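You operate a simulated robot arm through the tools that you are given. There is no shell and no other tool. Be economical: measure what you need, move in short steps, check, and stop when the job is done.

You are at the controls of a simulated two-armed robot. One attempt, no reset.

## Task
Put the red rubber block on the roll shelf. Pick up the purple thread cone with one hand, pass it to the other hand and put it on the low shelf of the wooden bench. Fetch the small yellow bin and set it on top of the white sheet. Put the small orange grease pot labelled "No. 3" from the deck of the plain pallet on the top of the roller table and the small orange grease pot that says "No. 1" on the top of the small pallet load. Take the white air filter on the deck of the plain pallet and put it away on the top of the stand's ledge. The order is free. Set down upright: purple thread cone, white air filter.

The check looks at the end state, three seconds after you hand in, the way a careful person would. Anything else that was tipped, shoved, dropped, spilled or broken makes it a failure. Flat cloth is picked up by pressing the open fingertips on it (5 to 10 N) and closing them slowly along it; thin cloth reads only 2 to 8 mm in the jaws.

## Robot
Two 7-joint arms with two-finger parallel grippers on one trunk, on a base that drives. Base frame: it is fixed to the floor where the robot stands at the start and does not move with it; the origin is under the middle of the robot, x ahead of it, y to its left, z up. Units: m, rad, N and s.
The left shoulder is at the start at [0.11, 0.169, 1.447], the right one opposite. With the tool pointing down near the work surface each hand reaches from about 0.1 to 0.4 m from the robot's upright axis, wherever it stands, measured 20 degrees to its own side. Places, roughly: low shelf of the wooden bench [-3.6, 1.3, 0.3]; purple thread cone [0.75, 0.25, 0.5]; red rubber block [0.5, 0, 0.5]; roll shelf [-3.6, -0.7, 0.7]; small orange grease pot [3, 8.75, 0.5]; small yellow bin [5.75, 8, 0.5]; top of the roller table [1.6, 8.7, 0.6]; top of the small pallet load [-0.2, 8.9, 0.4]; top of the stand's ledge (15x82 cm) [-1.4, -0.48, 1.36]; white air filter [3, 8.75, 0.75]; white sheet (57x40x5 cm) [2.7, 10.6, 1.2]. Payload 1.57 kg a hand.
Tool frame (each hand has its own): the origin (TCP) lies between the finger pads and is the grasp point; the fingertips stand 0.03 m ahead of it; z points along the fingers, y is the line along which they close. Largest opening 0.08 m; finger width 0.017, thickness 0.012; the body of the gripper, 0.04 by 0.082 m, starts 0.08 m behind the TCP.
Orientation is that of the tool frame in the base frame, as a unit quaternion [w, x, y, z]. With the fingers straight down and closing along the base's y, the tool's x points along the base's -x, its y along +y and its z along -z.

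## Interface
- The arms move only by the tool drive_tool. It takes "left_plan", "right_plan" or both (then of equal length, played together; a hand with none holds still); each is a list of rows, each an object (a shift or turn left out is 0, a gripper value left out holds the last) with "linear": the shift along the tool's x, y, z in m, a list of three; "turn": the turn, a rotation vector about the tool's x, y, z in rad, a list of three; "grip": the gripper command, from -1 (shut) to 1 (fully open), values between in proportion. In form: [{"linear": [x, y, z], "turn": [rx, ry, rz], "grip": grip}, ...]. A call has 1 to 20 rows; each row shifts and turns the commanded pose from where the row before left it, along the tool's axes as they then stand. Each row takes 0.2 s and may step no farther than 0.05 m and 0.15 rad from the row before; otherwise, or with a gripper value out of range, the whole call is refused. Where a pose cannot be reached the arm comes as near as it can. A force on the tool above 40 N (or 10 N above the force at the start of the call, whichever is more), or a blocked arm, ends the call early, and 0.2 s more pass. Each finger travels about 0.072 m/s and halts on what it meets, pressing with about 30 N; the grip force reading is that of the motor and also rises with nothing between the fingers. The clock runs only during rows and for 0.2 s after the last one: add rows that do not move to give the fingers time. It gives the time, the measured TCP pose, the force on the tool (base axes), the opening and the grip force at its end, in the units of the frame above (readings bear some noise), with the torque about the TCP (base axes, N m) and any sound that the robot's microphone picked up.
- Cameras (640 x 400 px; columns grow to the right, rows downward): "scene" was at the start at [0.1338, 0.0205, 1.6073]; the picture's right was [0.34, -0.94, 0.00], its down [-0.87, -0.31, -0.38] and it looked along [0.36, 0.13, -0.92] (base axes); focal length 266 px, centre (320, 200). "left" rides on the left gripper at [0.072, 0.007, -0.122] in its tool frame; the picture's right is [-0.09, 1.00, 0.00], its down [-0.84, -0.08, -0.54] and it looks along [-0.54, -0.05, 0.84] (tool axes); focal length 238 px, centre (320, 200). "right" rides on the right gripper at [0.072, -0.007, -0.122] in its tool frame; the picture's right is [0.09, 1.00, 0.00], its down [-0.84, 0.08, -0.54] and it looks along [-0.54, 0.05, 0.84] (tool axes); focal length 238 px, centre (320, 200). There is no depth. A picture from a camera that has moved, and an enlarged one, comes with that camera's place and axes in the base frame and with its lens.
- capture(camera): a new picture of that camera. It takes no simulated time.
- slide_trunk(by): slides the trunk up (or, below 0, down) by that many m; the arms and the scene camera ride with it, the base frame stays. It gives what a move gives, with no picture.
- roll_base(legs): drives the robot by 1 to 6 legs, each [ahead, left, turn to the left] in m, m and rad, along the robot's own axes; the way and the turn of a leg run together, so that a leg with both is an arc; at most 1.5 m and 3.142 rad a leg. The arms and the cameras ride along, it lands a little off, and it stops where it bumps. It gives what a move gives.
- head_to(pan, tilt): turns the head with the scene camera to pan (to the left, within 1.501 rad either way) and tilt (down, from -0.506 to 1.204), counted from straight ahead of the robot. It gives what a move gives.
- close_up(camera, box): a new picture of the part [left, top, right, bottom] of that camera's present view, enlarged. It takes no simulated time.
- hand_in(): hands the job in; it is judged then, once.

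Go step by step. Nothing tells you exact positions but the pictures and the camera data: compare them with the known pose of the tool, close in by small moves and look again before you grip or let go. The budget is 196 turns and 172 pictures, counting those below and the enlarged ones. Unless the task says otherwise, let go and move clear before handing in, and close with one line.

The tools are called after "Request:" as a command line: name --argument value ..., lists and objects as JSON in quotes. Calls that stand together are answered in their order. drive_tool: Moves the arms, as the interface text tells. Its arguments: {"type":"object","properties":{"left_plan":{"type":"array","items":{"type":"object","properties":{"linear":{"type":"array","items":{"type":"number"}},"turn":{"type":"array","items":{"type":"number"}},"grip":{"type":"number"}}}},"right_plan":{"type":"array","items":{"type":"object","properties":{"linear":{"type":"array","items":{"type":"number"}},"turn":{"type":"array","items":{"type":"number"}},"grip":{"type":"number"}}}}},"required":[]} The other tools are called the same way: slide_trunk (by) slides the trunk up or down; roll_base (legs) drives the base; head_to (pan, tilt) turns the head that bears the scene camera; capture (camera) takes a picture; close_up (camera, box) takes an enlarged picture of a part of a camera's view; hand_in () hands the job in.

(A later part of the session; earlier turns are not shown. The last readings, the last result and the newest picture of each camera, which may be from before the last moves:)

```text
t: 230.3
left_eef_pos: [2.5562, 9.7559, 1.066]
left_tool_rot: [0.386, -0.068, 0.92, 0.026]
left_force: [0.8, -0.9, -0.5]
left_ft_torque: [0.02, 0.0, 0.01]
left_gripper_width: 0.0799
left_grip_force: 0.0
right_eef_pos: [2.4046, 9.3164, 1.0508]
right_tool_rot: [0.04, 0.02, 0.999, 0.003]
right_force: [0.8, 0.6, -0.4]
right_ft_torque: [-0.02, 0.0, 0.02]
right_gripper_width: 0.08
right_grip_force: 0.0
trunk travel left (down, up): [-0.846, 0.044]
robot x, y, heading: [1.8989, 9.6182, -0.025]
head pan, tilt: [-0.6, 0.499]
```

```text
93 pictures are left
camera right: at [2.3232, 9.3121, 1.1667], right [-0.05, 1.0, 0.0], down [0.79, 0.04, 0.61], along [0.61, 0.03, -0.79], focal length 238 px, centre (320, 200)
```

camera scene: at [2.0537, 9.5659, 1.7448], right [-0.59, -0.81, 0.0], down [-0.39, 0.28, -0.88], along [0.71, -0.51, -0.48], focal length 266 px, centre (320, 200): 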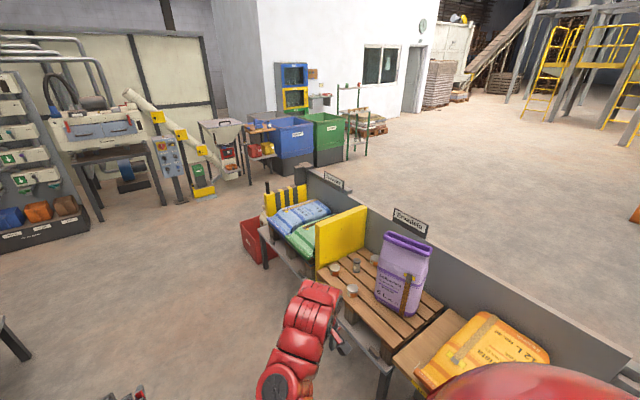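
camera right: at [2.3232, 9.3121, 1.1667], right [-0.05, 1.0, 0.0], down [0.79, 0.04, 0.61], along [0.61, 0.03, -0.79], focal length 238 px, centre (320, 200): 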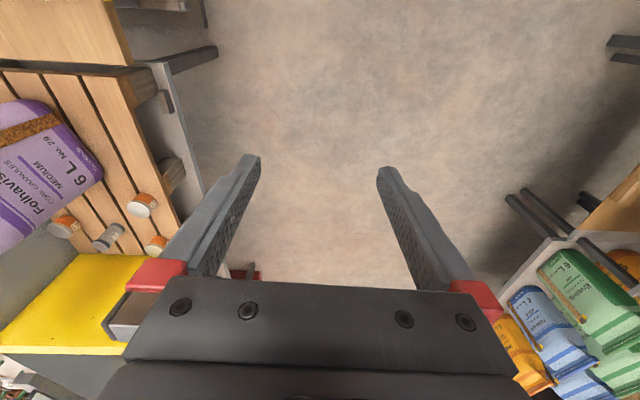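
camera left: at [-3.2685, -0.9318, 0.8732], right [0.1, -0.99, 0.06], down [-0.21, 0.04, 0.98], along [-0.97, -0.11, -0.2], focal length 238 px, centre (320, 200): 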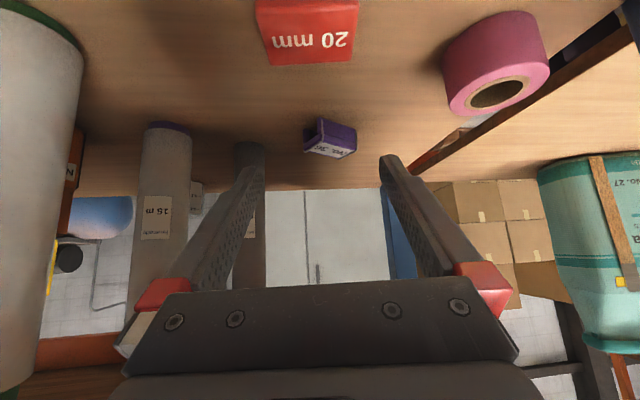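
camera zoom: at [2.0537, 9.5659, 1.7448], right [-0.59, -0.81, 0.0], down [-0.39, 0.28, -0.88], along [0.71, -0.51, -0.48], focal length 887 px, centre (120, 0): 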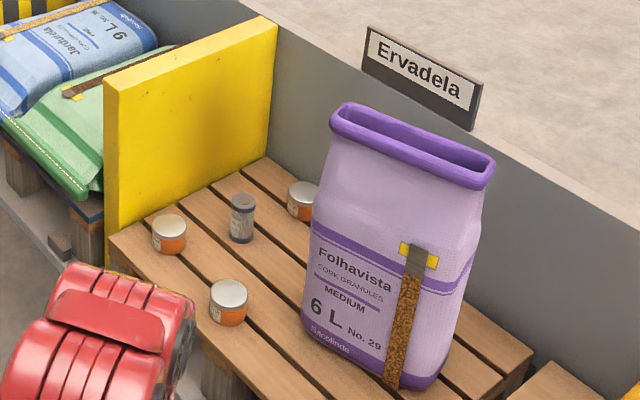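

There are three orange pots and a grey can on the plain pallet, north side accessible. I'll move alongside and face it.

Request:
roll_base --legs '[[0.95, 0.05, 0], [0, 0, -1.545]]'

Request:
head_to --pan 0.0 --tilt 0.75

Request:
capture --camera "scene"

```text
t: 239.1
left_eef_pos: [2.9817, 8.9864, 1.0666]
left_tool_rot: [0.29, 0.604, 0.698, -0.255]
left_force: [0.9, 0.8, 0.1]
left_ft_torque: [-0.03, 0.04, 0.02]
left_gripper_width: 0.08
left_grip_force: 0.0
right_eef_pos: [2.5438, 9.1376, 1.0497]
right_tool_rot: [0.031, 0.721, 0.692, -0.026]
right_force: [0.2, 0.0, 0.7]
right_ft_torque: [0.01, -0.01, 0.0]
right_gripper_width: 0.08
right_grip_force: 0.1
trunk travel left (down, up): [-0.846, 0.044]
robot x, y, heading: [2.8504, 9.6418, -1.596]
head pan, tilt: [-0.6, 0.499]
```

```text
t: 240.1
left_eef_pos: [2.9811, 8.9841, 1.0661]
left_tool_rot: [0.29, 0.603, 0.698, -0.255]
left_force: [-0.3, 0.8, 0.7]
left_ft_torque: [-0.02, -0.01, 0.0]
left_gripper_width: 0.0798
left_grip_force: 0.1
right_eef_pos: [2.5436, 9.1367, 1.052]
right_tool_rot: [0.031, 0.721, 0.692, -0.025]
right_force: [0.2, -0.6, -0.9]
right_ft_torque: [0.02, 0.02, 0.01]
right_gripper_width: 0.0799
right_grip_force: 0.1
trunk travel left (down, up): [-0.846, 0.044]
robot x, y, heading: [2.8499, 9.6402, -1.595]
head pan, tilt: [0.0, 0.75]
```

```text
92 pictures are left
camera scene: at [2.8438, 9.4795, 1.7229], right [-1.0, 0.03, 0.0], down [0.02, 0.68, -0.73], along [-0.02, -0.73, -0.68], focal length 266 px, centre (320, 200)
```

scene: 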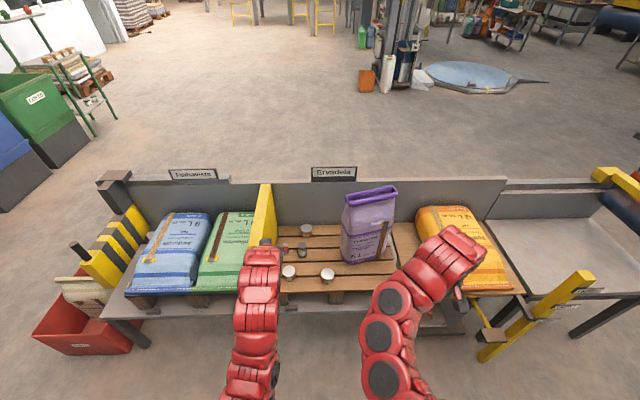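

Request:
close_up --camera "scene" --box '[270, 205, 360, 295]'

Request:
capture --camera "left"

```text
4.44 times, centred on (315, 250) of scene
camera zoom: at [2.8438, 9.4795, 1.7229], right [-1.0, 0.03, 0.0], down [0.02, 0.68, -0.73], along [-0.02, -0.73, -0.68], focal length 1183 px, centre (342, -22)
```

zoom: 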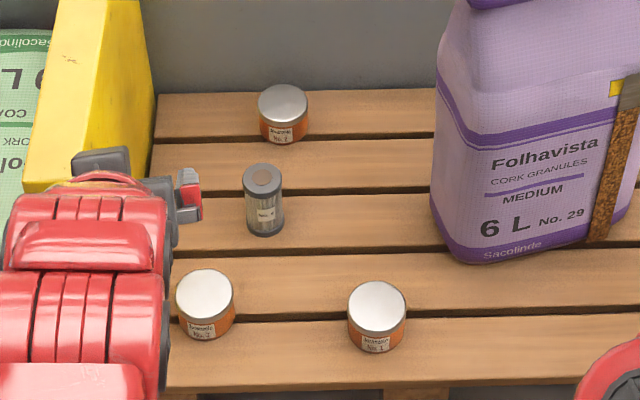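

```text
90 pictures are left
camera left: at [2.9693, 9.123, 1.1008], right [1.0, 0.08, 0.06], down [-0.04, -0.21, 0.98], along [0.09, -0.97, -0.21], focal length 238 px, centre (320, 200)
```

left: 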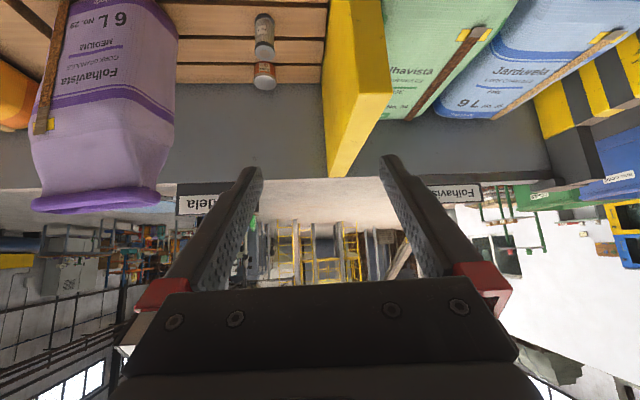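

Request:
close_up --camera "scene" --box '[290, 258, 340, 290]'

Request:
close_up --camera "scene" --box '[295, 218, 335, 244]'

Request:
close_up --camera "scene" --box '[276, 240, 316, 286]'

```text
12.50 times, centred on (315, 274) of scene
camera zoom: at [2.8438, 9.4795, 1.7229], right [-1.0, 0.03, 0.0], down [0.02, 0.68, -0.73], along [-0.02, -0.73, -0.68], focal length 3327 px, centre (382, -725)
```

zoom: 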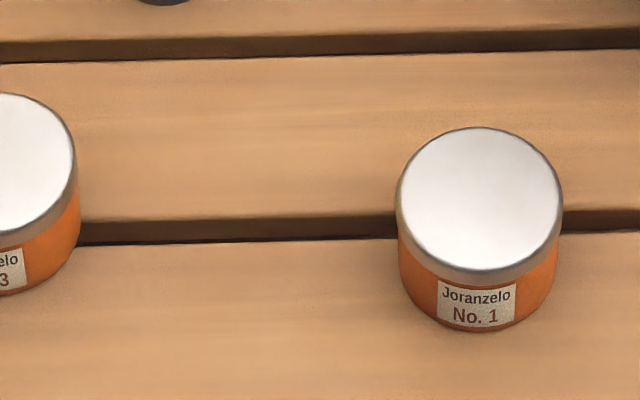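

```text
15.38 times, centred on (315, 231) of scene
camera zoom: at [2.8438, 9.4795, 1.7229], right [-1.0, 0.03, 0.0], down [0.02, 0.68, -0.73], along [-0.02, -0.73, -0.68], focal length 4095 px, centre (397, -277)
```

zoom: 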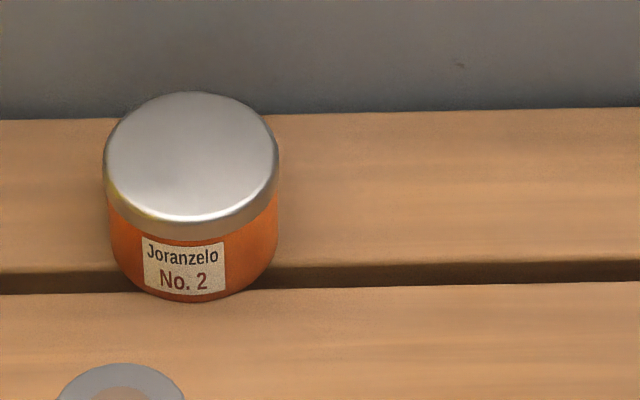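

```text
8.70 times, centred on (296, 263) of scene
camera zoom: at [2.8438, 9.4795, 1.7229], right [-1.0, 0.03, 0.0], down [0.02, 0.68, -0.73], along [-0.02, -0.73, -0.68], focal length 2314 px, centre (529, -348)
```

zoom: 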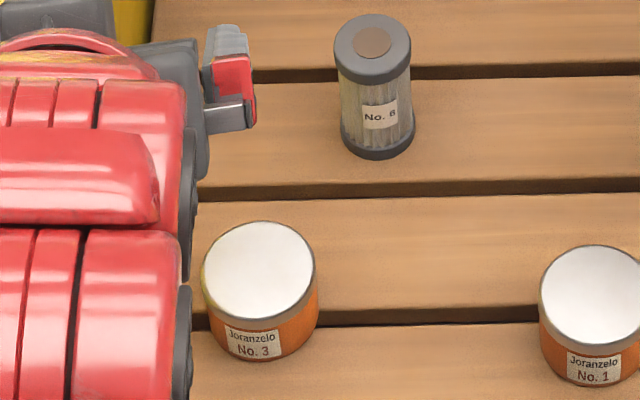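

Labels read clearly: front-left pot "No. 3" at about (2.98, 8.74), front-right "No. 1" at about (2.785, 8.755), back pot "No. 2", and the pleated filter "No. 6" at about (2.91, 8.62). I'll lower the trunk and point the left tool straight down.

Request:
slide_trunk --by -0.36

Request:
drive_tool --left_plan '[{"turn": [0, 0.13, 0]}, {"turn": [0, 0.13, 0]}, {"turn": [0, 0.13, 0]}, {"turn": [0, 0.13, 0]}, {"turn": [0, 0.13, 0]}, {"turn": [0, 0.1, 0]}]'

Request:
roll_base --legs '[[0.2, 0, 0.025]]'

Request:
capture --camera "left"

Request:
capture --camera "right"

```text
t: 243.6
left_eef_pos: [2.9829, 8.9858, 0.7066]
left_tool_rot: [0.29, 0.603, 0.698, -0.255]
left_force: [-0.3, -0.3, 0.3]
left_ft_torque: [-0.03, -0.02, -0.02]
left_gripper_width: 0.08
left_grip_force: 0.0
right_eef_pos: [2.5441, 9.1372, 0.6914]
right_tool_rot: [0.031, 0.721, 0.692, -0.026]
right_force: [-0.1, -0.1, -0.7]
right_ft_torque: [-0.01, 0.01, -0.02]
right_gripper_width: 0.0801
right_grip_force: 0.1
trunk travel left (down, up): [-0.486, 0.404]
robot x, y, heading: [2.8502, 9.639, -1.596]
head pan, tilt: [0.0, 0.75]
```

```text
t: 244.9
left_eef_pos: [2.9837, 8.9852, 0.7066]
left_tool_rot: [0.014, 0.656, 0.755, -0.016]
left_force: [-1.1, 0.6, 0.4]
left_ft_torque: [-0.02, -0.01, -0.04]
left_gripper_width: 0.08
left_grip_force: 0.0
right_eef_pos: [2.5445, 9.1364, 0.6907]
right_tool_rot: [0.031, 0.721, 0.692, -0.025]
right_force: [0.4, 0.0, 0.0]
right_ft_torque: [0.01, 0.0, -0.01]
right_gripper_width: 0.0801
right_grip_force: 0.0
trunk travel left (down, up): [-0.486, 0.404]
robot x, y, heading: [2.8518, 9.6448, -1.599]
head pan, tilt: [0.0, 0.75]
```

```text
t: 246.5
left_eef_pos: [2.9966, 8.7913, 0.7055]
left_tool_rot: [0.014, 0.645, 0.764, -0.015]
left_force: [-0.5, -0.3, -0.5]
left_ft_torque: [-0.01, 0.05, -0.01]
left_gripper_width: 0.08
left_grip_force: 0.0
right_eef_pos: [2.5539, 8.9308, 0.6897]
right_tool_rot: [0.03, 0.712, 0.701, -0.025]
right_force: [-0.1, -0.2, 0.2]
right_ft_torque: [0.0, -0.02, 0.0]
right_gripper_width: 0.0799
right_grip_force: 0.1
trunk travel left (down, up): [-0.486, 0.404]
robot x, y, heading: [2.8446, 9.4433, -1.571]
head pan, tilt: [0.0, 0.75]
```

```text
86 pictures are left
camera left: at [2.9907, 8.8684, 0.8248], right [1.0, 0.08, 0.0], down [0.06, -0.81, 0.58], along [0.04, -0.58, -0.82], focal length 238 px, centre (320, 200)
```

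left: 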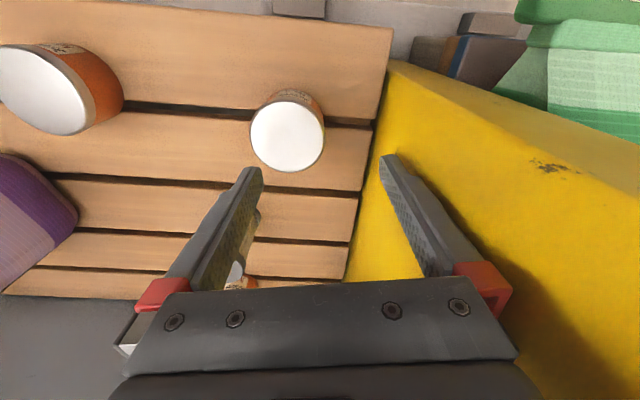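

```text
85 pictures are left
camera right: at [2.5476, 9.0129, 0.8064], right [1.0, 0.08, 0.0], down [0.06, -0.79, 0.61], along [0.05, -0.61, -0.79], focal length 238 px, centre (320, 200)
```

right: 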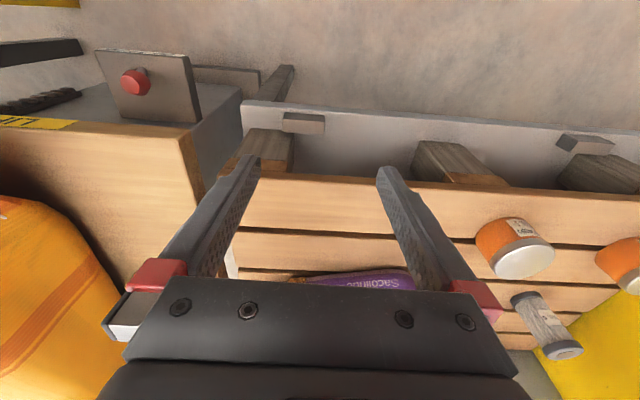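

Triangulating from the new views, the pot lids are at z≈0.65 (deck≈0.605): No. 3 at (2.969, 8.803), No. 1 at (2.79, 8.82). I'll align the left hand over No. 3, away from the yellow divider.

Request:
drive_tool --left_plan '[{"linear": [0.0165, -0.025, -0.005]}, {}]'

Request:
capture --camera "left"

```text
t: 247.1
left_eef_pos: [2.9696, 8.8042, 0.7092]
left_tool_rot: [0.014, 0.645, 0.764, -0.015]
left_force: [0.2, 0.1, 1.7]
left_ft_torque: [0.01, 0.0, -0.03]
left_gripper_width: 0.0801
left_grip_force: 0.1
right_eef_pos: [2.5548, 8.9333, 0.6917]
right_tool_rot: [0.031, 0.712, 0.701, -0.025]
right_force: [0.0, 0.0, 0.9]
right_ft_torque: [0.0, 0.0, -0.04]
right_gripper_width: 0.0803
right_grip_force: 0.2
trunk travel left (down, up): [-0.486, 0.404]
robot x, y, heading: [2.8458, 9.4431, -1.572]
head pan, tilt: [0.0, 0.75]
```

```text
84 pictures are left
camera left: at [2.9631, 8.8813, 0.8288], right [1.0, 0.08, 0.0], down [0.06, -0.81, 0.58], along [0.04, -0.58, -0.82], focal length 238 px, centre (320, 200)
```

left: 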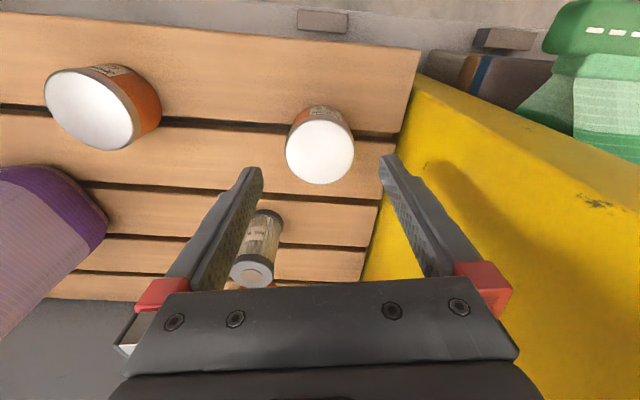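

Aligned with lid at z≈0.65. I'll descend 6.5 cm and close.

Request:
drive_tool --left_plan '[{"linear": [0, 0, 0.03]}, {"linear": [0, 0, 0.025]}, {"linear": [0, 0, 0.01]}, {"grip": 0.6}, {"grip": 0.3}, {"grip": -1}, {"grip": -1}]'

Request:
capture --camera "left"

```text
t: 248.7
left_eef_pos: [2.9686, 8.7998, 0.6457]
left_tool_rot: [0.014, 0.645, 0.764, -0.016]
left_force: [-0.1, 0.3, -0.9]
left_ft_torque: [-0.02, 0.02, 0.01]
left_gripper_width: 0.0607
left_grip_force: 30.1
right_eef_pos: [2.5551, 8.931, 0.6923]
right_tool_rot: [0.032, 0.712, 0.701, -0.026]
right_force: [-0.7, 0.2, 0.8]
right_ft_torque: [0.02, 0.03, 0.04]
right_gripper_width: 0.0802
right_grip_force: 0.1
trunk travel left (down, up): [-0.486, 0.404]
robot x, y, heading: [2.8453, 9.4434, -1.574]
head pan, tilt: [0.0, 0.75]
```

```text
83 pictures are left
camera left: at [2.9628, 8.8787, 0.7647], right [1.0, 0.08, 0.0], down [0.06, -0.81, 0.58], along [0.04, -0.58, -0.82], focal length 238 px, centre (320, 200)
```

left: 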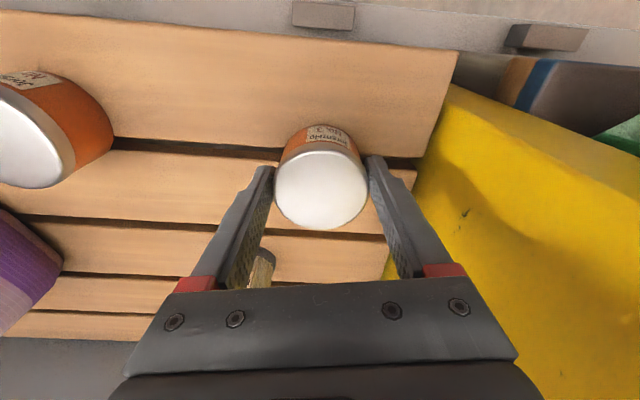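

Holding No. 3. I'll lift the left, and bring the right hand over pot No. 1.

Request:
drive_tool --left_plan '[{"linear": [0, 0, -0.03], "grip": -1}, {"linear": [0, 0, -0.04]}, {"linear": [0, 0, -0.04]}, {}, {}, {}, {}, {}, {}]' --right_plan '[{"linear": [0, 0, -0.03]}, {"linear": [0, 0.045, 0]}, {"linear": [0, 0.045, 0]}, {"linear": [0, 0.045, 0]}, {"linear": [0, 0.045, 0]}, {"linear": [-0.03, 0.035, 0]}, {"linear": [-0.04, 0.02, 0]}, {"linear": [-0.04, 0, 0]}, {}]'

Request:
capture --camera "right"

Request:
capture --camera "scene"

```text
t: 250.7
left_eef_pos: [2.968, 8.7987, 0.7493]
left_tool_rot: [0.016, 0.646, 0.763, -0.017]
left_force: [-0.9, 0.1, -1.6]
left_ft_torque: [0.01, 0.0, 0.02]
left_gripper_width: 0.0606
left_grip_force: 30.1
left hand out of reach, approached as far as the arm can: row 3
right_eef_pos: [2.7896, 8.818, 0.7005]
right_tool_rot: [0.032, 0.712, 0.701, -0.025]
right_force: [-0.1, -0.8, -1.0]
right_ft_torque: [0.04, -0.01, 0.0]
right_gripper_width: 0.0804
right_grip_force: 0.0
right hand out of reach, approached as far as the arm can: row 1
trunk travel left (down, up): [-0.486, 0.404]
robot x, y, heading: [2.8446, 9.4438, -1.572]
head pan, tilt: [0.0, 0.75]
```

```text
82 pictures are left
camera right: at [2.7834, 8.9001, 0.8167], right [1.0, 0.08, 0.0], down [0.06, -0.79, 0.61], along [0.05, -0.61, -0.79], focal length 238 px, centre (320, 200)
```

right: 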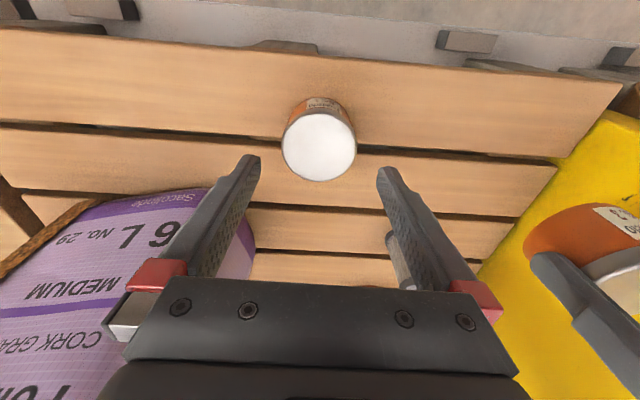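

```text
81 pictures are left
camera scene: at [2.8456, 9.2823, 1.3629], right [-1.0, 0.0, 0.0], down [0.0, 0.68, -0.73], along [0.0, -0.73, -0.68], focal length 266 px, centre (320, 200)
```

scene: 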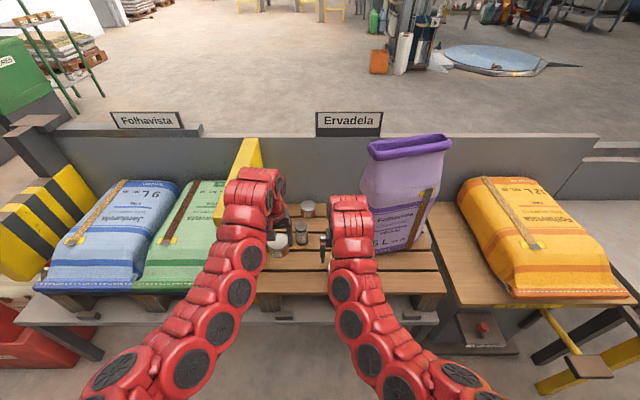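

Aligned. Descend and grip No. 1.

Request:
drive_tool --right_plan '[{"linear": [0.004, 0, 0.03]}, {"linear": [0.003, 0, 0.026]}, {"grip": 0.6}, {"grip": 0.3}, {"grip": -1}, {"grip": -1}, {"linear": [0, 0, -0.03]}, {"linear": [0, 0, -0.025]}]'

Request:
capture --camera "right"

```text
t: 252.5
left_eef_pos: [2.9682, 8.7975, 0.7485]
left_tool_rot: [0.014, 0.645, 0.764, -0.015]
left_force: [-0.4, 0.9, -1.0]
left_ft_torque: [0.0, 0.01, -0.02]
left_gripper_width: 0.0603
left_grip_force: 30.4
right_eef_pos: [2.7893, 8.8254, 0.7013]
right_tool_rot: [0.032, 0.711, 0.702, -0.026]
right_force: [-0.8, 1.3, 0.0]
right_ft_torque: [0.04, -0.01, 0.0]
right_gripper_width: 0.0605
right_grip_force: 29.8
trunk travel left (down, up): [-0.486, 0.404]
robot x, y, heading: [2.8456, 9.4436, -1.573]
head pan, tilt: [0.0, 0.75]
```

```text
80 pictures are left
camera right: at [2.7828, 8.9073, 0.8167], right [1.0, 0.08, 0.0], down [0.06, -0.79, 0.61], along [0.05, -0.61, -0.79], focal length 238 px, centre (320, 200)
```

right: 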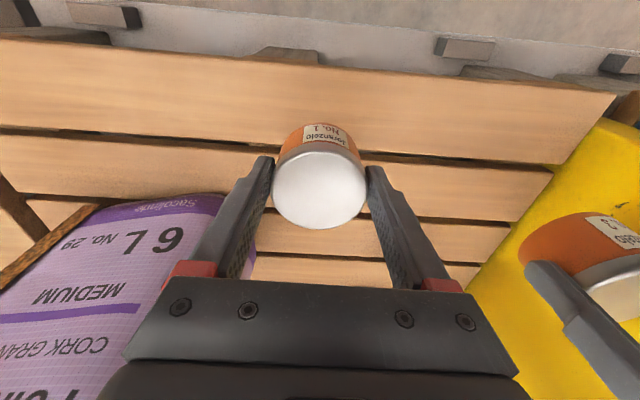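

Both pots are in hand. I'll back off, strafe toward the roller table and look.

Request:
roll_base --legs '[[-0.35, 0, 0], [0, -0.95, 0]]'

Request:
head_to --pan -0.35 --tilt 0.7

Request:
capture --camera "scene"

```text
t: 259.3
left_eef_pos: [2.0298, 9.1431, 0.747]
left_tool_rot: [0.014, 0.646, 0.763, -0.016]
left_force: [0.3, 0.3, -0.9]
left_ft_torque: [0.02, 0.0, -0.01]
left_gripper_width: 0.0606
left_grip_force: 29.7
right_eef_pos: [1.8504, 9.1718, 0.6999]
right_tool_rot: [0.032, 0.712, 0.701, -0.026]
right_force: [-0.2, -0.2, -1.6]
right_ft_torque: [0.04, -0.01, -0.01]
right_gripper_width: 0.0605
right_grip_force: 30.3
trunk travel left (down, up): [-0.486, 0.404]
robot x, y, heading: [1.9077, 9.7898, -1.572]
head pan, tilt: [0.0, 0.75]
```

```text
t: 260.1
left_eef_pos: [2.0288, 9.144, 0.7485]
left_tool_rot: [0.014, 0.646, 0.763, -0.015]
left_force: [-0.3, -0.1, -1.5]
left_ft_torque: [-0.02, 0.01, -0.03]
left_gripper_width: 0.0608
left_grip_force: 30.1
right_eef_pos: [1.8504, 9.1713, 0.7005]
right_tool_rot: [0.031, 0.713, 0.7, -0.025]
right_force: [-0.1, 1.2, -0.8]
right_ft_torque: [0.05, 0.0, 0.0]
right_gripper_width: 0.0605
right_grip_force: 29.7
trunk travel left (down, up): [-0.486, 0.404]
robot x, y, heading: [1.9062, 9.7941, -1.577]
head pan, tilt: [-0.351, 0.7]
```

```text
79 pictures are left
camera scene: at [1.8791, 9.6314, 1.3671], right [-0.94, 0.35, 0.0], down [0.22, 0.6, -0.76], along [-0.26, -0.72, -0.64], focal length 266 px, centre (320, 200)
```

scene: 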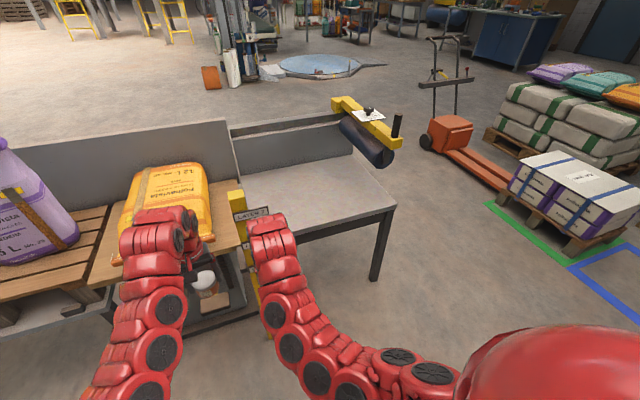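

The roller table's flat top spans x≈1.27–1.9, y≈8.45–8.95, and a yellow post stands at (1.93, 8.86). I'll strafe to x where the left hand is at 1.6, then move in.

Request:
roll_base --legs '[[0, -0.42, 0], [0.37, 0, 0]]'

Request:
capture --camera "left"

Request:
capture --camera "scene"

```text
t: 264.6
left_eef_pos: [1.6194, 8.7745, 0.7476]
left_tool_rot: [0.015, 0.643, 0.766, -0.015]
left_force: [-0.1, -0.9, -0.7]
left_ft_torque: [-0.01, 0.0, 0.01]
left_gripper_width: 0.0606
left_grip_force: 29.9
right_eef_pos: [1.4399, 8.8022, 0.7008]
right_tool_rot: [0.03, 0.71, 0.703, -0.024]
right_force: [0.1, -1.0, -1.3]
right_ft_torque: [0.0, 0.02, -0.01]
right_gripper_width: 0.0605
right_grip_force: 30.3
trunk travel left (down, up): [-0.486, 0.404]
robot x, y, heading: [1.4944, 9.4214, -1.569]
head pan, tilt: [-0.351, 0.7]
```

```text
78 pictures are left
camera left: at [1.6125, 8.8522, 0.8666], right [1.0, 0.08, 0.0], down [0.07, -0.81, 0.58], along [0.05, -0.57, -0.82], focal length 238 px, centre (320, 200)
```

left: 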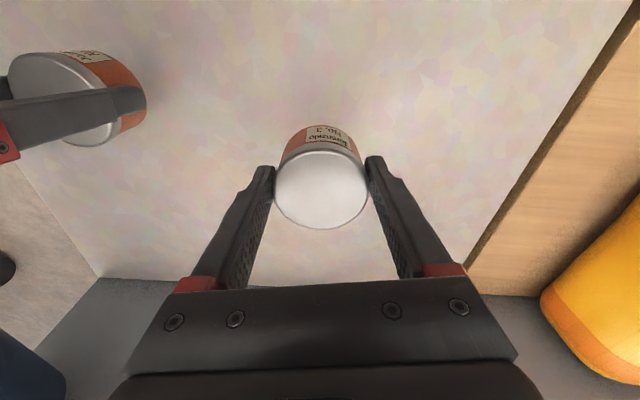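

```text
77 pictures are left
camera scene: at [1.464, 9.2606, 1.367], right [-0.94, 0.34, 0.0], down [0.22, 0.61, -0.76], along [-0.26, -0.72, -0.64], focal length 266 px, centre (320, 200)
```

scene: 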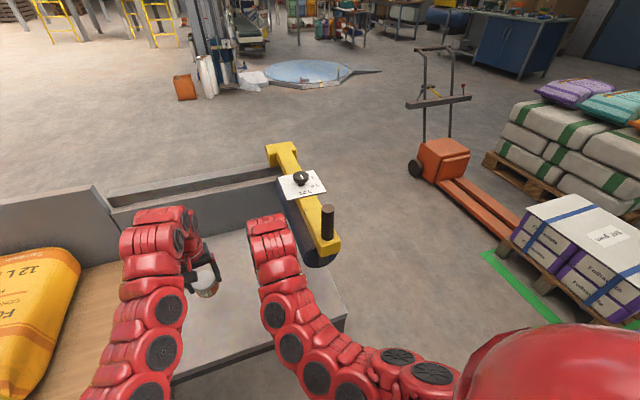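

The left hand is over the clear table top. I'll lower pot No. 3 until contact.

Request:
drive_tool --left_plan '[{"linear": [0, 0, 0.04]}, {"linear": [0, 0, 0.03]}, {"linear": [0, 0, 0.01]}, {"linear": [0, 0, 0.006]}, {"linear": [0, 0, 0.006]}]'

Request:
capture --camera "left"

```text
t: 265.9
left_eef_pos: [1.6197, 8.7703, 0.657]
left_tool_rot: [0.015, 0.642, 0.766, -0.016]
left_force: [1.2, 0.3, -0.2]
left_ft_torque: [-0.02, 0.06, -0.01]
left_gripper_width: 0.0606
left_grip_force: 30.1
right_eef_pos: [1.4414, 8.8013, 0.7011]
right_tool_rot: [0.032, 0.709, 0.704, -0.025]
right_force: [-0.1, -0.6, -0.2]
right_ft_torque: [-0.04, -0.03, 0.03]
right_gripper_width: 0.0606
right_grip_force: 30.3
trunk travel left (down, up): [-0.486, 0.404]
robot x, y, heading: [1.4894, 9.4219, -1.568]
head pan, tilt: [-0.351, 0.7]
```

```text
76 pictures are left
camera left: at [1.6128, 8.8488, 0.7757], right [1.0, 0.08, 0.0], down [0.07, -0.81, 0.58], along [0.05, -0.58, -0.82], focal length 238 px, centre (320, 200)
```

left: 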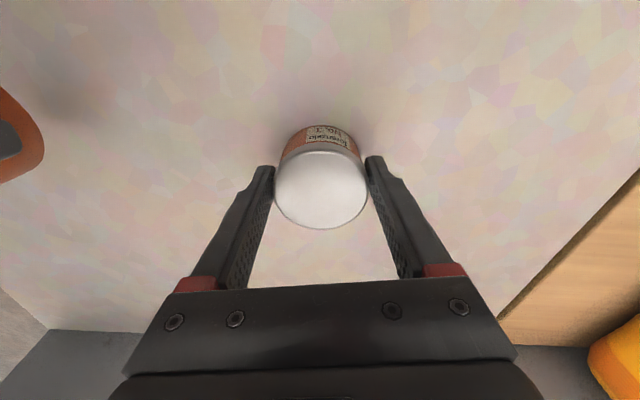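

Request:
drive_tool --left_plan '[{"linear": [0, 0, 0.005]}, {"linear": [0, 0, 0.004]}, {"linear": [0, 0, 0.004]}, {"linear": [0, 0, 0.003]}]'

```text
t: 266.9
left_eef_pos: [1.6188, 8.7712, 0.6431]
left_tool_rot: [0.016, 0.643, 0.766, -0.018]
left_force: [1.6, -2.1, 30.0]
left_ft_torque: [-0.25, -0.04, -0.06]
left_gripper_width: 0.0606
left_grip_force: 29.9
right_eef_pos: [1.4407, 8.8033, 0.7014]
right_tool_rot: [0.033, 0.709, 0.704, -0.025]
right_force: [-0.5, 0.1, -1.1]
right_ft_torque: [0.03, 0.0, -0.01]
right_gripper_width: 0.0604
right_grip_force: 29.6
trunk travel left (down, up): [-0.486, 0.404]
robot x, y, heading: [1.4939, 9.4212, -1.563]
head pan, tilt: [-0.351, 0.7]
```

Contact at z≈0.643. Relieve, open and lift.

Request:
drive_tool --left_plan '[{"linear": [0, 0, -0.003]}, {"grip": 0.7}, {"grip": 1}, {"grip": 1}, {"linear": [0, 0, -0.03]}, {"linear": [0, 0, -0.04]}, {"linear": [0, 0, -0.03]}]'

Request:
capture --camera "left"

```text
t: 268.4
left_eef_pos: [1.6184, 8.7755, 0.7434]
left_tool_rot: [0.015, 0.643, 0.766, -0.016]
left_force: [0.4, -1.0, -0.2]
left_ft_torque: [0.02, 0.03, -0.04]
left_gripper_width: 0.0799
left_grip_force: 0.0
right_eef_pos: [1.4389, 8.803, 0.7005]
right_tool_rot: [0.031, 0.709, 0.704, -0.026]
right_force: [0.2, 0.7, -1.2]
right_ft_torque: [0.0, 0.01, 0.04]
right_gripper_width: 0.0604
right_grip_force: 30.4
trunk travel left (down, up): [-0.486, 0.404]
robot x, y, heading: [1.4935, 9.4225, -1.56]
head pan, tilt: [-0.351, 0.7]
```

```text
75 pictures are left
camera left: at [1.6124, 8.8516, 0.8613], right [1.0, 0.08, 0.0], down [0.07, -0.81, 0.58], along [0.05, -0.58, -0.82], focal length 238 px, centre (320, 200)
```

left: 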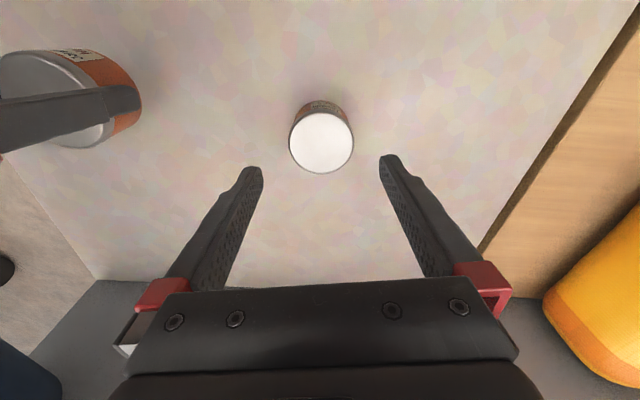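

No. 3 stands on the roller table. Now the small pallet load: back off, strafe right about 1.62 m and look.

Request:
roll_base --legs '[[-0.38, 0, 0], [0, -1.45, 0], [0, -0.17, -0.01]]'

Request:
head_to --pan 0.0 --tilt 0.9

Request:
capture --camera "scene"

Request:
capture --camera "right"

```text
t: 278.7
left_eef_pos: [-0.0079, 9.138, 0.7421]
left_tool_rot: [0.014, 0.644, 0.765, -0.016]
left_force: [-0.1, 0.7, 0.1]
left_ft_torque: [0.02, -0.01, -0.01]
left_gripper_width: 0.0803
left_grip_force: 0.0
right_eef_pos: [-0.1869, 9.1689, 0.7002]
right_tool_rot: [0.032, 0.711, 0.702, -0.025]
right_force: [0.7, -0.2, -1.4]
right_ft_torque: [-0.02, -0.03, 0.04]
right_gripper_width: 0.0604
right_grip_force: 29.4
trunk travel left (down, up): [-0.486, 0.404]
robot x, y, heading: [-0.13, 9.7851, -1.567]
head pan, tilt: [-0.351, 0.7]
```

```text
t: 279.6
left_eef_pos: [-0.0072, 9.1391, 0.7412]
left_tool_rot: [0.016, 0.644, 0.765, -0.016]
left_force: [0.7, -1.2, -0.5]
left_ft_torque: [-0.01, -0.01, 0.01]
left_gripper_width: 0.0799
left_grip_force: 0.0
right_eef_pos: [-0.1866, 9.1687, 0.7001]
right_tool_rot: [0.033, 0.712, 0.701, -0.026]
right_force: [-0.3, -0.1, -0.6]
right_ft_torque: [-0.02, 0.04, 0.01]
right_gripper_width: 0.0606
right_grip_force: 29.4
trunk travel left (down, up): [-0.486, 0.404]
robot x, y, heading: [-0.1313, 9.7877, -1.569]
head pan, tilt: [0.0, 0.901]
```

```text
74 pictures are left
camera scene: at [-0.1309, 9.6321, 1.351], right [-1.0, 0.0, 0.0], down [0.0, 0.78, -0.62], along [0.0, -0.62, -0.78], focal length 266 px, centre (320, 200)
```

scene: 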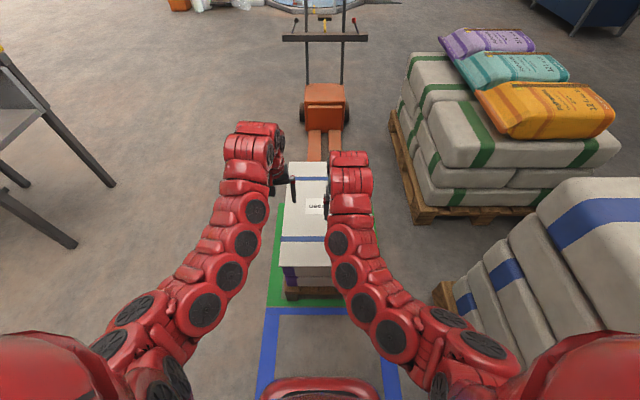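

```text
73 pictures are left
camera right: at [-0.1926, 9.25, 0.8163], right [1.0, 0.08, 0.0], down [0.06, -0.79, 0.61], along [0.05, -0.61, -0.79], focal length 238 px, centre (320, 200)
```

right: 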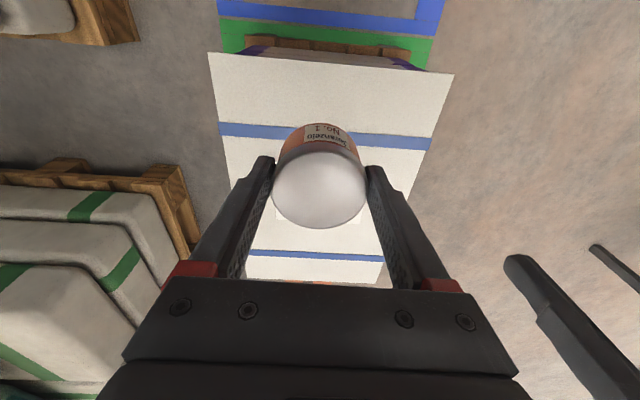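

The load's top spans x≈-0.35…0.02, y≈8.6–9.19 at z≈0.4. I'll move in 0.2 m and lower the trunk.

Request:
roll_base --legs '[[0.2, -0.0, 0]]'

Request:
slide_trunk --by -0.22

Request:
capture --camera "right"

```text
t: 281.2
left_eef_pos: [-0.0049, 8.9378, 0.7405]
left_tool_rot: [0.014, 0.644, 0.765, -0.016]
left_force: [0.8, -0.5, -0.5]
left_ft_torque: [-0.01, -0.01, 0.01]
left_gripper_width: 0.0798
left_grip_force: 0.1
right_eef_pos: [-0.1824, 8.9664, 0.6999]
right_tool_rot: [0.03, 0.71, 0.703, -0.024]
right_force: [-0.1, 0.1, -1.6]
right_ft_torque: [0.0, -0.01, 0.0]
right_gripper_width: 0.0603
right_grip_force: 29.8
trunk travel left (down, up): [-0.486, 0.404]
robot x, y, heading: [-0.1322, 9.5863, -1.569]
head pan, tilt: [0.0, 0.901]
```

```text
t: 283.5
left_eef_pos: [-0.0037, 8.9385, 0.5215]
left_tool_rot: [0.015, 0.643, 0.766, -0.015]
left_force: [0.5, -0.3, -0.1]
left_ft_torque: [-0.01, 0.06, 0.01]
left_gripper_width: 0.0799
left_grip_force: 0.0
right_eef_pos: [-0.183, 8.9666, 0.4805]
right_tool_rot: [0.031, 0.71, 0.703, -0.025]
right_force: [-0.4, -0.5, -1.3]
right_ft_torque: [0.04, 0.02, -0.01]
right_gripper_width: 0.0604
right_grip_force: 29.6
trunk travel left (down, up): [-0.266, 0.624]
robot x, y, heading: [-0.1283, 9.5866, -1.568]
head pan, tilt: [0.0, 0.901]
```

```text
72 pictures are left
camera right: at [-0.1903, 9.048, 0.5963], right [1.0, 0.08, 0.0], down [0.06, -0.79, 0.61], along [0.05, -0.61, -0.79], focal length 238 px, centre (320, 200)
```

right: 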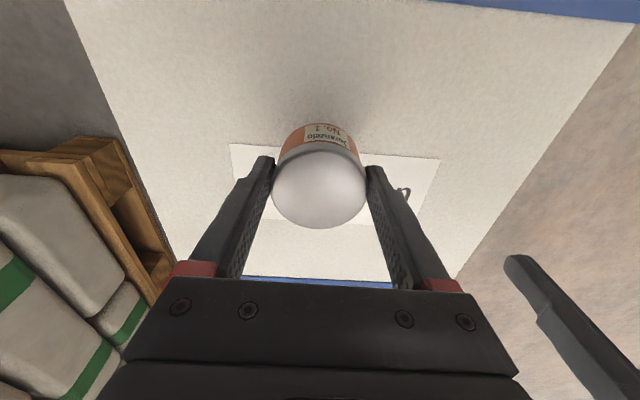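

Request:
drive_tool --right_plan '[{"linear": [0, 0, 0.012]}, {"linear": [0, 0, 0.006]}, {"linear": [0, 0, 0.005]}, {"linear": [0, 0, 0.004]}, {"linear": [0, 0, 0.004]}, {"linear": [0, 0, 0.004]}]'

Request:
capture --camera "right"

```text
t: 284.9
left_eef_pos: [-0.0037, 8.9392, 0.5211]
left_tool_rot: [0.015, 0.643, 0.766, -0.015]
left_force: [0.2, 0.0, 1.0]
left_ft_torque: [-0.02, -0.01, -0.03]
left_gripper_width: 0.0799
left_grip_force: 0.1
right_eef_pos: [-0.1839, 8.9629, 0.4454]
right_tool_rot: [0.031, 0.71, 0.703, -0.026]
right_force: [1.0, 0.3, -0.8]
right_ft_torque: [-0.01, -0.02, 0.0]
right_gripper_width: 0.0607
right_grip_force: 29.4
trunk travel left (down, up): [-0.266, 0.624]
robot x, y, heading: [-0.1288, 9.5845, -1.568]
head pan, tilt: [0.0, 0.901]
```

```text
71 pictures are left
camera right: at [-0.1898, 9.0451, 0.5612], right [1.0, 0.08, 0.0], down [0.06, -0.79, 0.61], along [0.05, -0.61, -0.79], focal length 238 px, centre (320, 200)
```

right: 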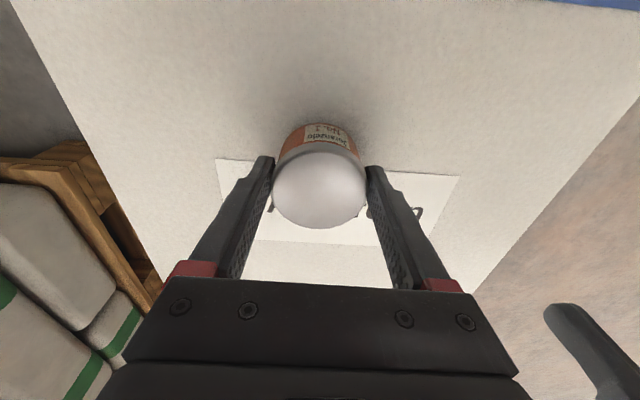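

Request:
drive_tool --right_plan '[{"linear": [0, 0, 0.005]}, {"linear": [0, 0, 0.004]}, {"linear": [0, 0, 0.004]}, {"linear": [0, 0, 0.004]}, {"linear": [0, 0, 0.004]}]'

```text
t: 286.1
left_eef_pos: [-0.0032, 8.939, 0.523]
left_tool_rot: [0.014, 0.643, 0.766, -0.017]
left_force: [-0.8, 0.7, -0.1]
left_ft_torque: [-0.05, 0.01, -0.02]
left_gripper_width: 0.0802
left_grip_force: 0.0
right_eef_pos: [-0.1826, 8.9615, 0.4267]
right_tool_rot: [0.034, 0.71, 0.703, -0.027]
right_force: [4.4, -3.6, 31.0]
right_ft_torque: [-0.23, -0.09, 0.05]
right_gripper_width: 0.0604
right_grip_force: 30.0
trunk travel left (down, up): [-0.266, 0.624]
robot x, y, heading: [-0.1301, 9.5822, -1.565]
head pan, tilt: [0.0, 0.901]
```

Contact at 0.427. Release and lift.

Request:
drive_tool --right_plan '[{"linear": [0, 0, -0.003]}, {"grip": 0.7}, {"grip": 1}, {"grip": 1}, {"linear": [0.001, 0, -0.03]}, {"linear": [0, 0, -0.03]}, {"linear": [0, 0, -0.03]}]'

Request:
capture --camera "right"

```text
t: 287.7
left_eef_pos: [-0.0037, 8.9374, 0.5221]
left_tool_rot: [0.014, 0.643, 0.766, -0.015]
left_force: [0.8, -1.1, -0.2]
left_ft_torque: [0.01, -0.01, 0.0]
left_gripper_width: 0.0802
left_grip_force: 0.0
right_eef_pos: [-0.1841, 8.9637, 0.5077]
right_tool_rot: [0.032, 0.709, 0.704, -0.026]
right_force: [0.5, -0.7, 0.6]
right_ft_torque: [0.03, 0.01, 0.0]
right_gripper_width: 0.08
right_grip_force: 0.0
right hand out of reach, approached as far as the arm can: row 7
trunk travel left (down, up): [-0.266, 0.624]
robot x, y, heading: [-0.1288, 9.5821, -1.568]
head pan, tilt: [0.0, 0.901]
```

```text
70 pictures are left
camera right: at [-0.1908, 9.045, 0.6234], right [1.0, 0.08, 0.0], down [0.06, -0.79, 0.61], along [0.05, -0.61, -0.79], focal length 238 px, centre (320, 200)
```

right: 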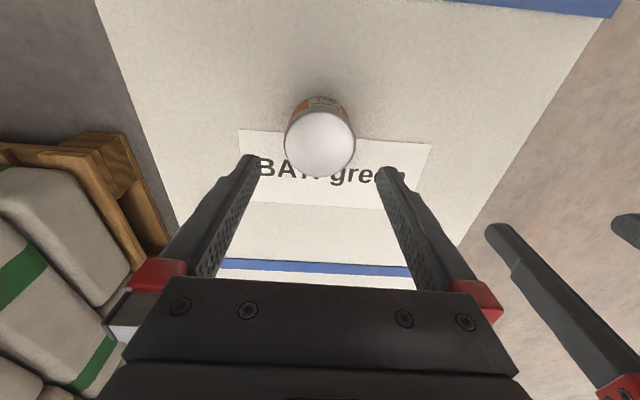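

No. 1 sits on the small pallet load. Next is the yellow bin: back off, raise the trunk, turn to +x and drive along the north lane.

Request:
roll_base --legs '[[-0.2, 0, 0], [0, 0, 1.57], [1.5, 0, 0], [1.5, 0, 0], [1.0, 0, 0]]'

Request:
slide_trunk --by 0.25

Request:
head_to --pan -0.5 --tilt 0.4

Request:
capture --camera "scene"

```text
t: 312.0
left_eef_pos: [4.5424, 9.815, 0.5214]
left_tool_rot: [0.021, -0.079, 0.997, -0.001]
left_force: [-0.5, 0.0, 0.0]
left_ft_torque: [-0.02, -0.04, 0.0]
left_gripper_width: 0.0799
left_grip_force: 0.0
right_eef_pos: [4.5136, 9.6353, 0.5077]
right_tool_rot: [0.039, 0.012, 0.999, 0.005]
right_force: [0.8, 0.5, 0.4]
right_ft_torque: [0.01, 0.01, -0.02]
right_gripper_width: 0.0801
right_grip_force: 0.0
trunk travel left (down, up): [-0.266, 0.624]
robot x, y, heading: [3.8927, 9.6944, -0.014]
head pan, tilt: [0.0, 0.901]
```

```text
t: 314.6
left_eef_pos: [4.5418, 9.8143, 0.7723]
left_tool_rot: [0.02, -0.079, 0.997, -0.001]
left_force: [0.6, 0.2, 0.5]
left_ft_torque: [0.0, -0.02, 0.04]
left_gripper_width: 0.0797
left_grip_force: 0.0
right_eef_pos: [4.514, 9.6354, 0.7579]
right_tool_rot: [0.04, 0.013, 0.999, 0.004]
right_force: [0.1, 0.4, -0.2]
right_ft_torque: [0.01, -0.02, 0.01]
right_gripper_width: 0.0802
right_grip_force: 0.1
trunk travel left (down, up): [-0.516, 0.374]
robot x, y, heading: [3.894, 9.7012, -0.009]
head pan, tilt: [0.0, 0.901]
```

```text
t: 315.5
left_eef_pos: [4.5422, 9.8138, 0.7722]
left_tool_rot: [0.02, -0.079, 0.997, -0.001]
left_force: [-0.8, -0.7, 0.8]
left_ft_torque: [-0.02, -0.01, -0.01]
left_gripper_width: 0.0799
left_grip_force: 0.3
right_eef_pos: [4.5138, 9.6355, 0.7575]
right_tool_rot: [0.04, 0.014, 0.999, 0.004]
right_force: [0.6, 0.2, -0.2]
right_ft_torque: [-0.06, -0.02, 0.03]
right_gripper_width: 0.0798
right_grip_force: 0.1
trunk travel left (down, up): [-0.516, 0.374]
robot x, y, heading: [3.8918, 9.6959, -0.009]
head pan, tilt: [-0.499, 0.4]
```

```text
69 pictures are left
camera scene: at [4.0537, 9.6532, 1.4239], right [-0.49, -0.87, 0.0], down [-0.34, 0.19, -0.92], along [0.8, -0.45, -0.39], focal length 266 px, centre (320, 200)
```

scene: 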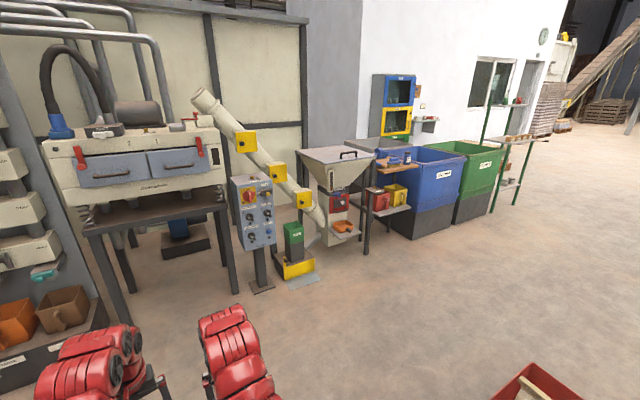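

Request:
close_up --camera "scene" --box '[320, 120, 460, 260]'

```text
2.86 times, centred on (390, 190) of scene
camera zoom: at [4.0537, 9.6532, 1.4239], right [-0.49, -0.87, 0.0], down [-0.34, 0.19, -0.92], along [0.8, -0.45, -0.39], focal length 760 px, centre (120, 229)
```

zoom: 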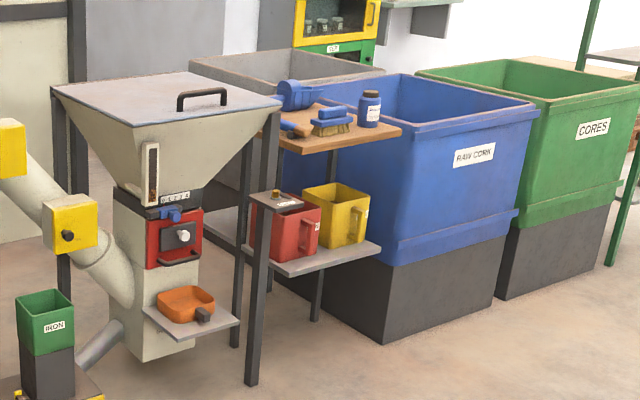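

The yellow bin stands on the lower tier (z≈0.5) of the small stand at about (5.6, 8.0), with its open front facing west. I'll drive closer in stages, watching the red crate on the floor.

Request:
roll_base --legs '[[0.78, 0, 0], [0, -0.75, 0]]'

Request:
head_to --pan -0.75 --tilt 0.65

Request:
capture --camera "scene"

```text
t: 323.4
left_eef_pos: [5.3071, 9.0516, 0.772]
left_tool_rot: [0.021, -0.077, 0.997, 0.0]
left_force: [-0.1, 0.4, -0.4]
left_ft_torque: [0.03, 0.0, 0.01]
left_gripper_width: 0.08
left_grip_force: 0.0
right_eef_pos: [5.2805, 8.873, 0.7581]
right_tool_rot: [0.04, 0.014, 0.999, 0.004]
right_force: [0.9, 0.7, -0.3]
right_ft_torque: [0.03, 0.0, 0.01]
right_gripper_width: 0.0799
right_grip_force: 0.0
trunk travel left (down, up): [-0.516, 0.374]
robot x, y, heading: [4.6601, 8.9373, -0.013]
head pan, tilt: [-0.499, 0.4]
```

```text
t: 324.1
left_eef_pos: [5.3085, 9.0527, 0.7725]
left_tool_rot: [0.02, -0.078, 0.997, -0.002]
left_force: [-0.2, -0.1, 0.3]
left_ft_torque: [0.01, -0.03, 0.01]
left_gripper_width: 0.08
left_grip_force: 0.0
right_eef_pos: [5.2803, 8.8724, 0.7579]
right_tool_rot: [0.041, 0.015, 0.999, 0.004]
right_force: [-0.3, -0.4, -0.7]
right_ft_torque: [0.0, 0.0, 0.01]
right_gripper_width: 0.0801
right_grip_force: 0.0
trunk travel left (down, up): [-0.516, 0.374]
robot x, y, heading: [4.6593, 8.9413, -0.012]
head pan, tilt: [-0.75, 0.649]
```

```text
67 pictures are left
camera scene: at [4.8017, 8.8785, 1.4015], right [-0.69, -0.72, 0.0], down [-0.44, 0.42, -0.8], along [0.57, -0.55, -0.6], focal length 266 px, centre (320, 200)
```

scene: 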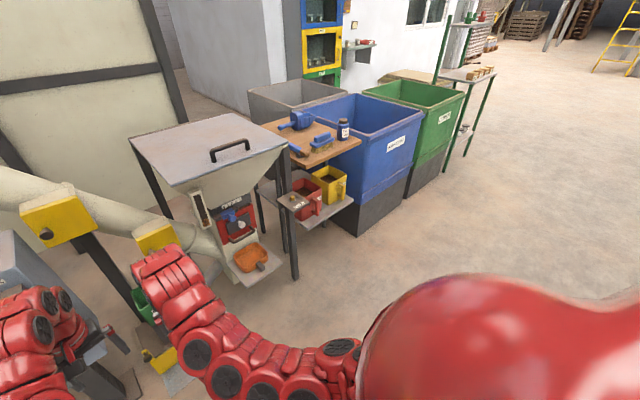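

Request:
close_up --camera "scene" --box '[260, 110, 370, 240]'

```text
3.08 times, centred on (315, 175) of scene
camera zoom: at [4.8017, 8.8785, 1.4015], right [-0.69, -0.72, 0.0], down [-0.44, 0.42, -0.8], along [0.57, -0.55, -0.6], focal length 819 px, centre (335, 277)
```

zoom: 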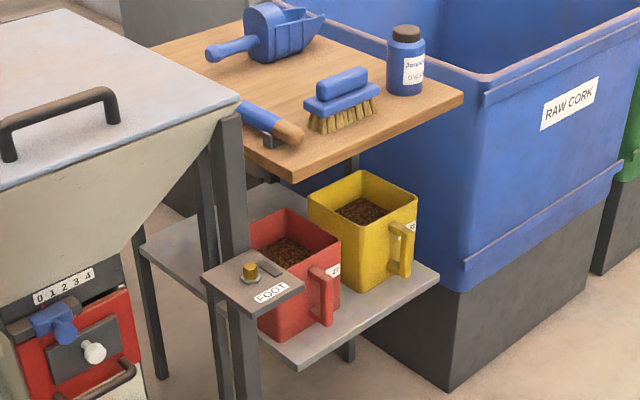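

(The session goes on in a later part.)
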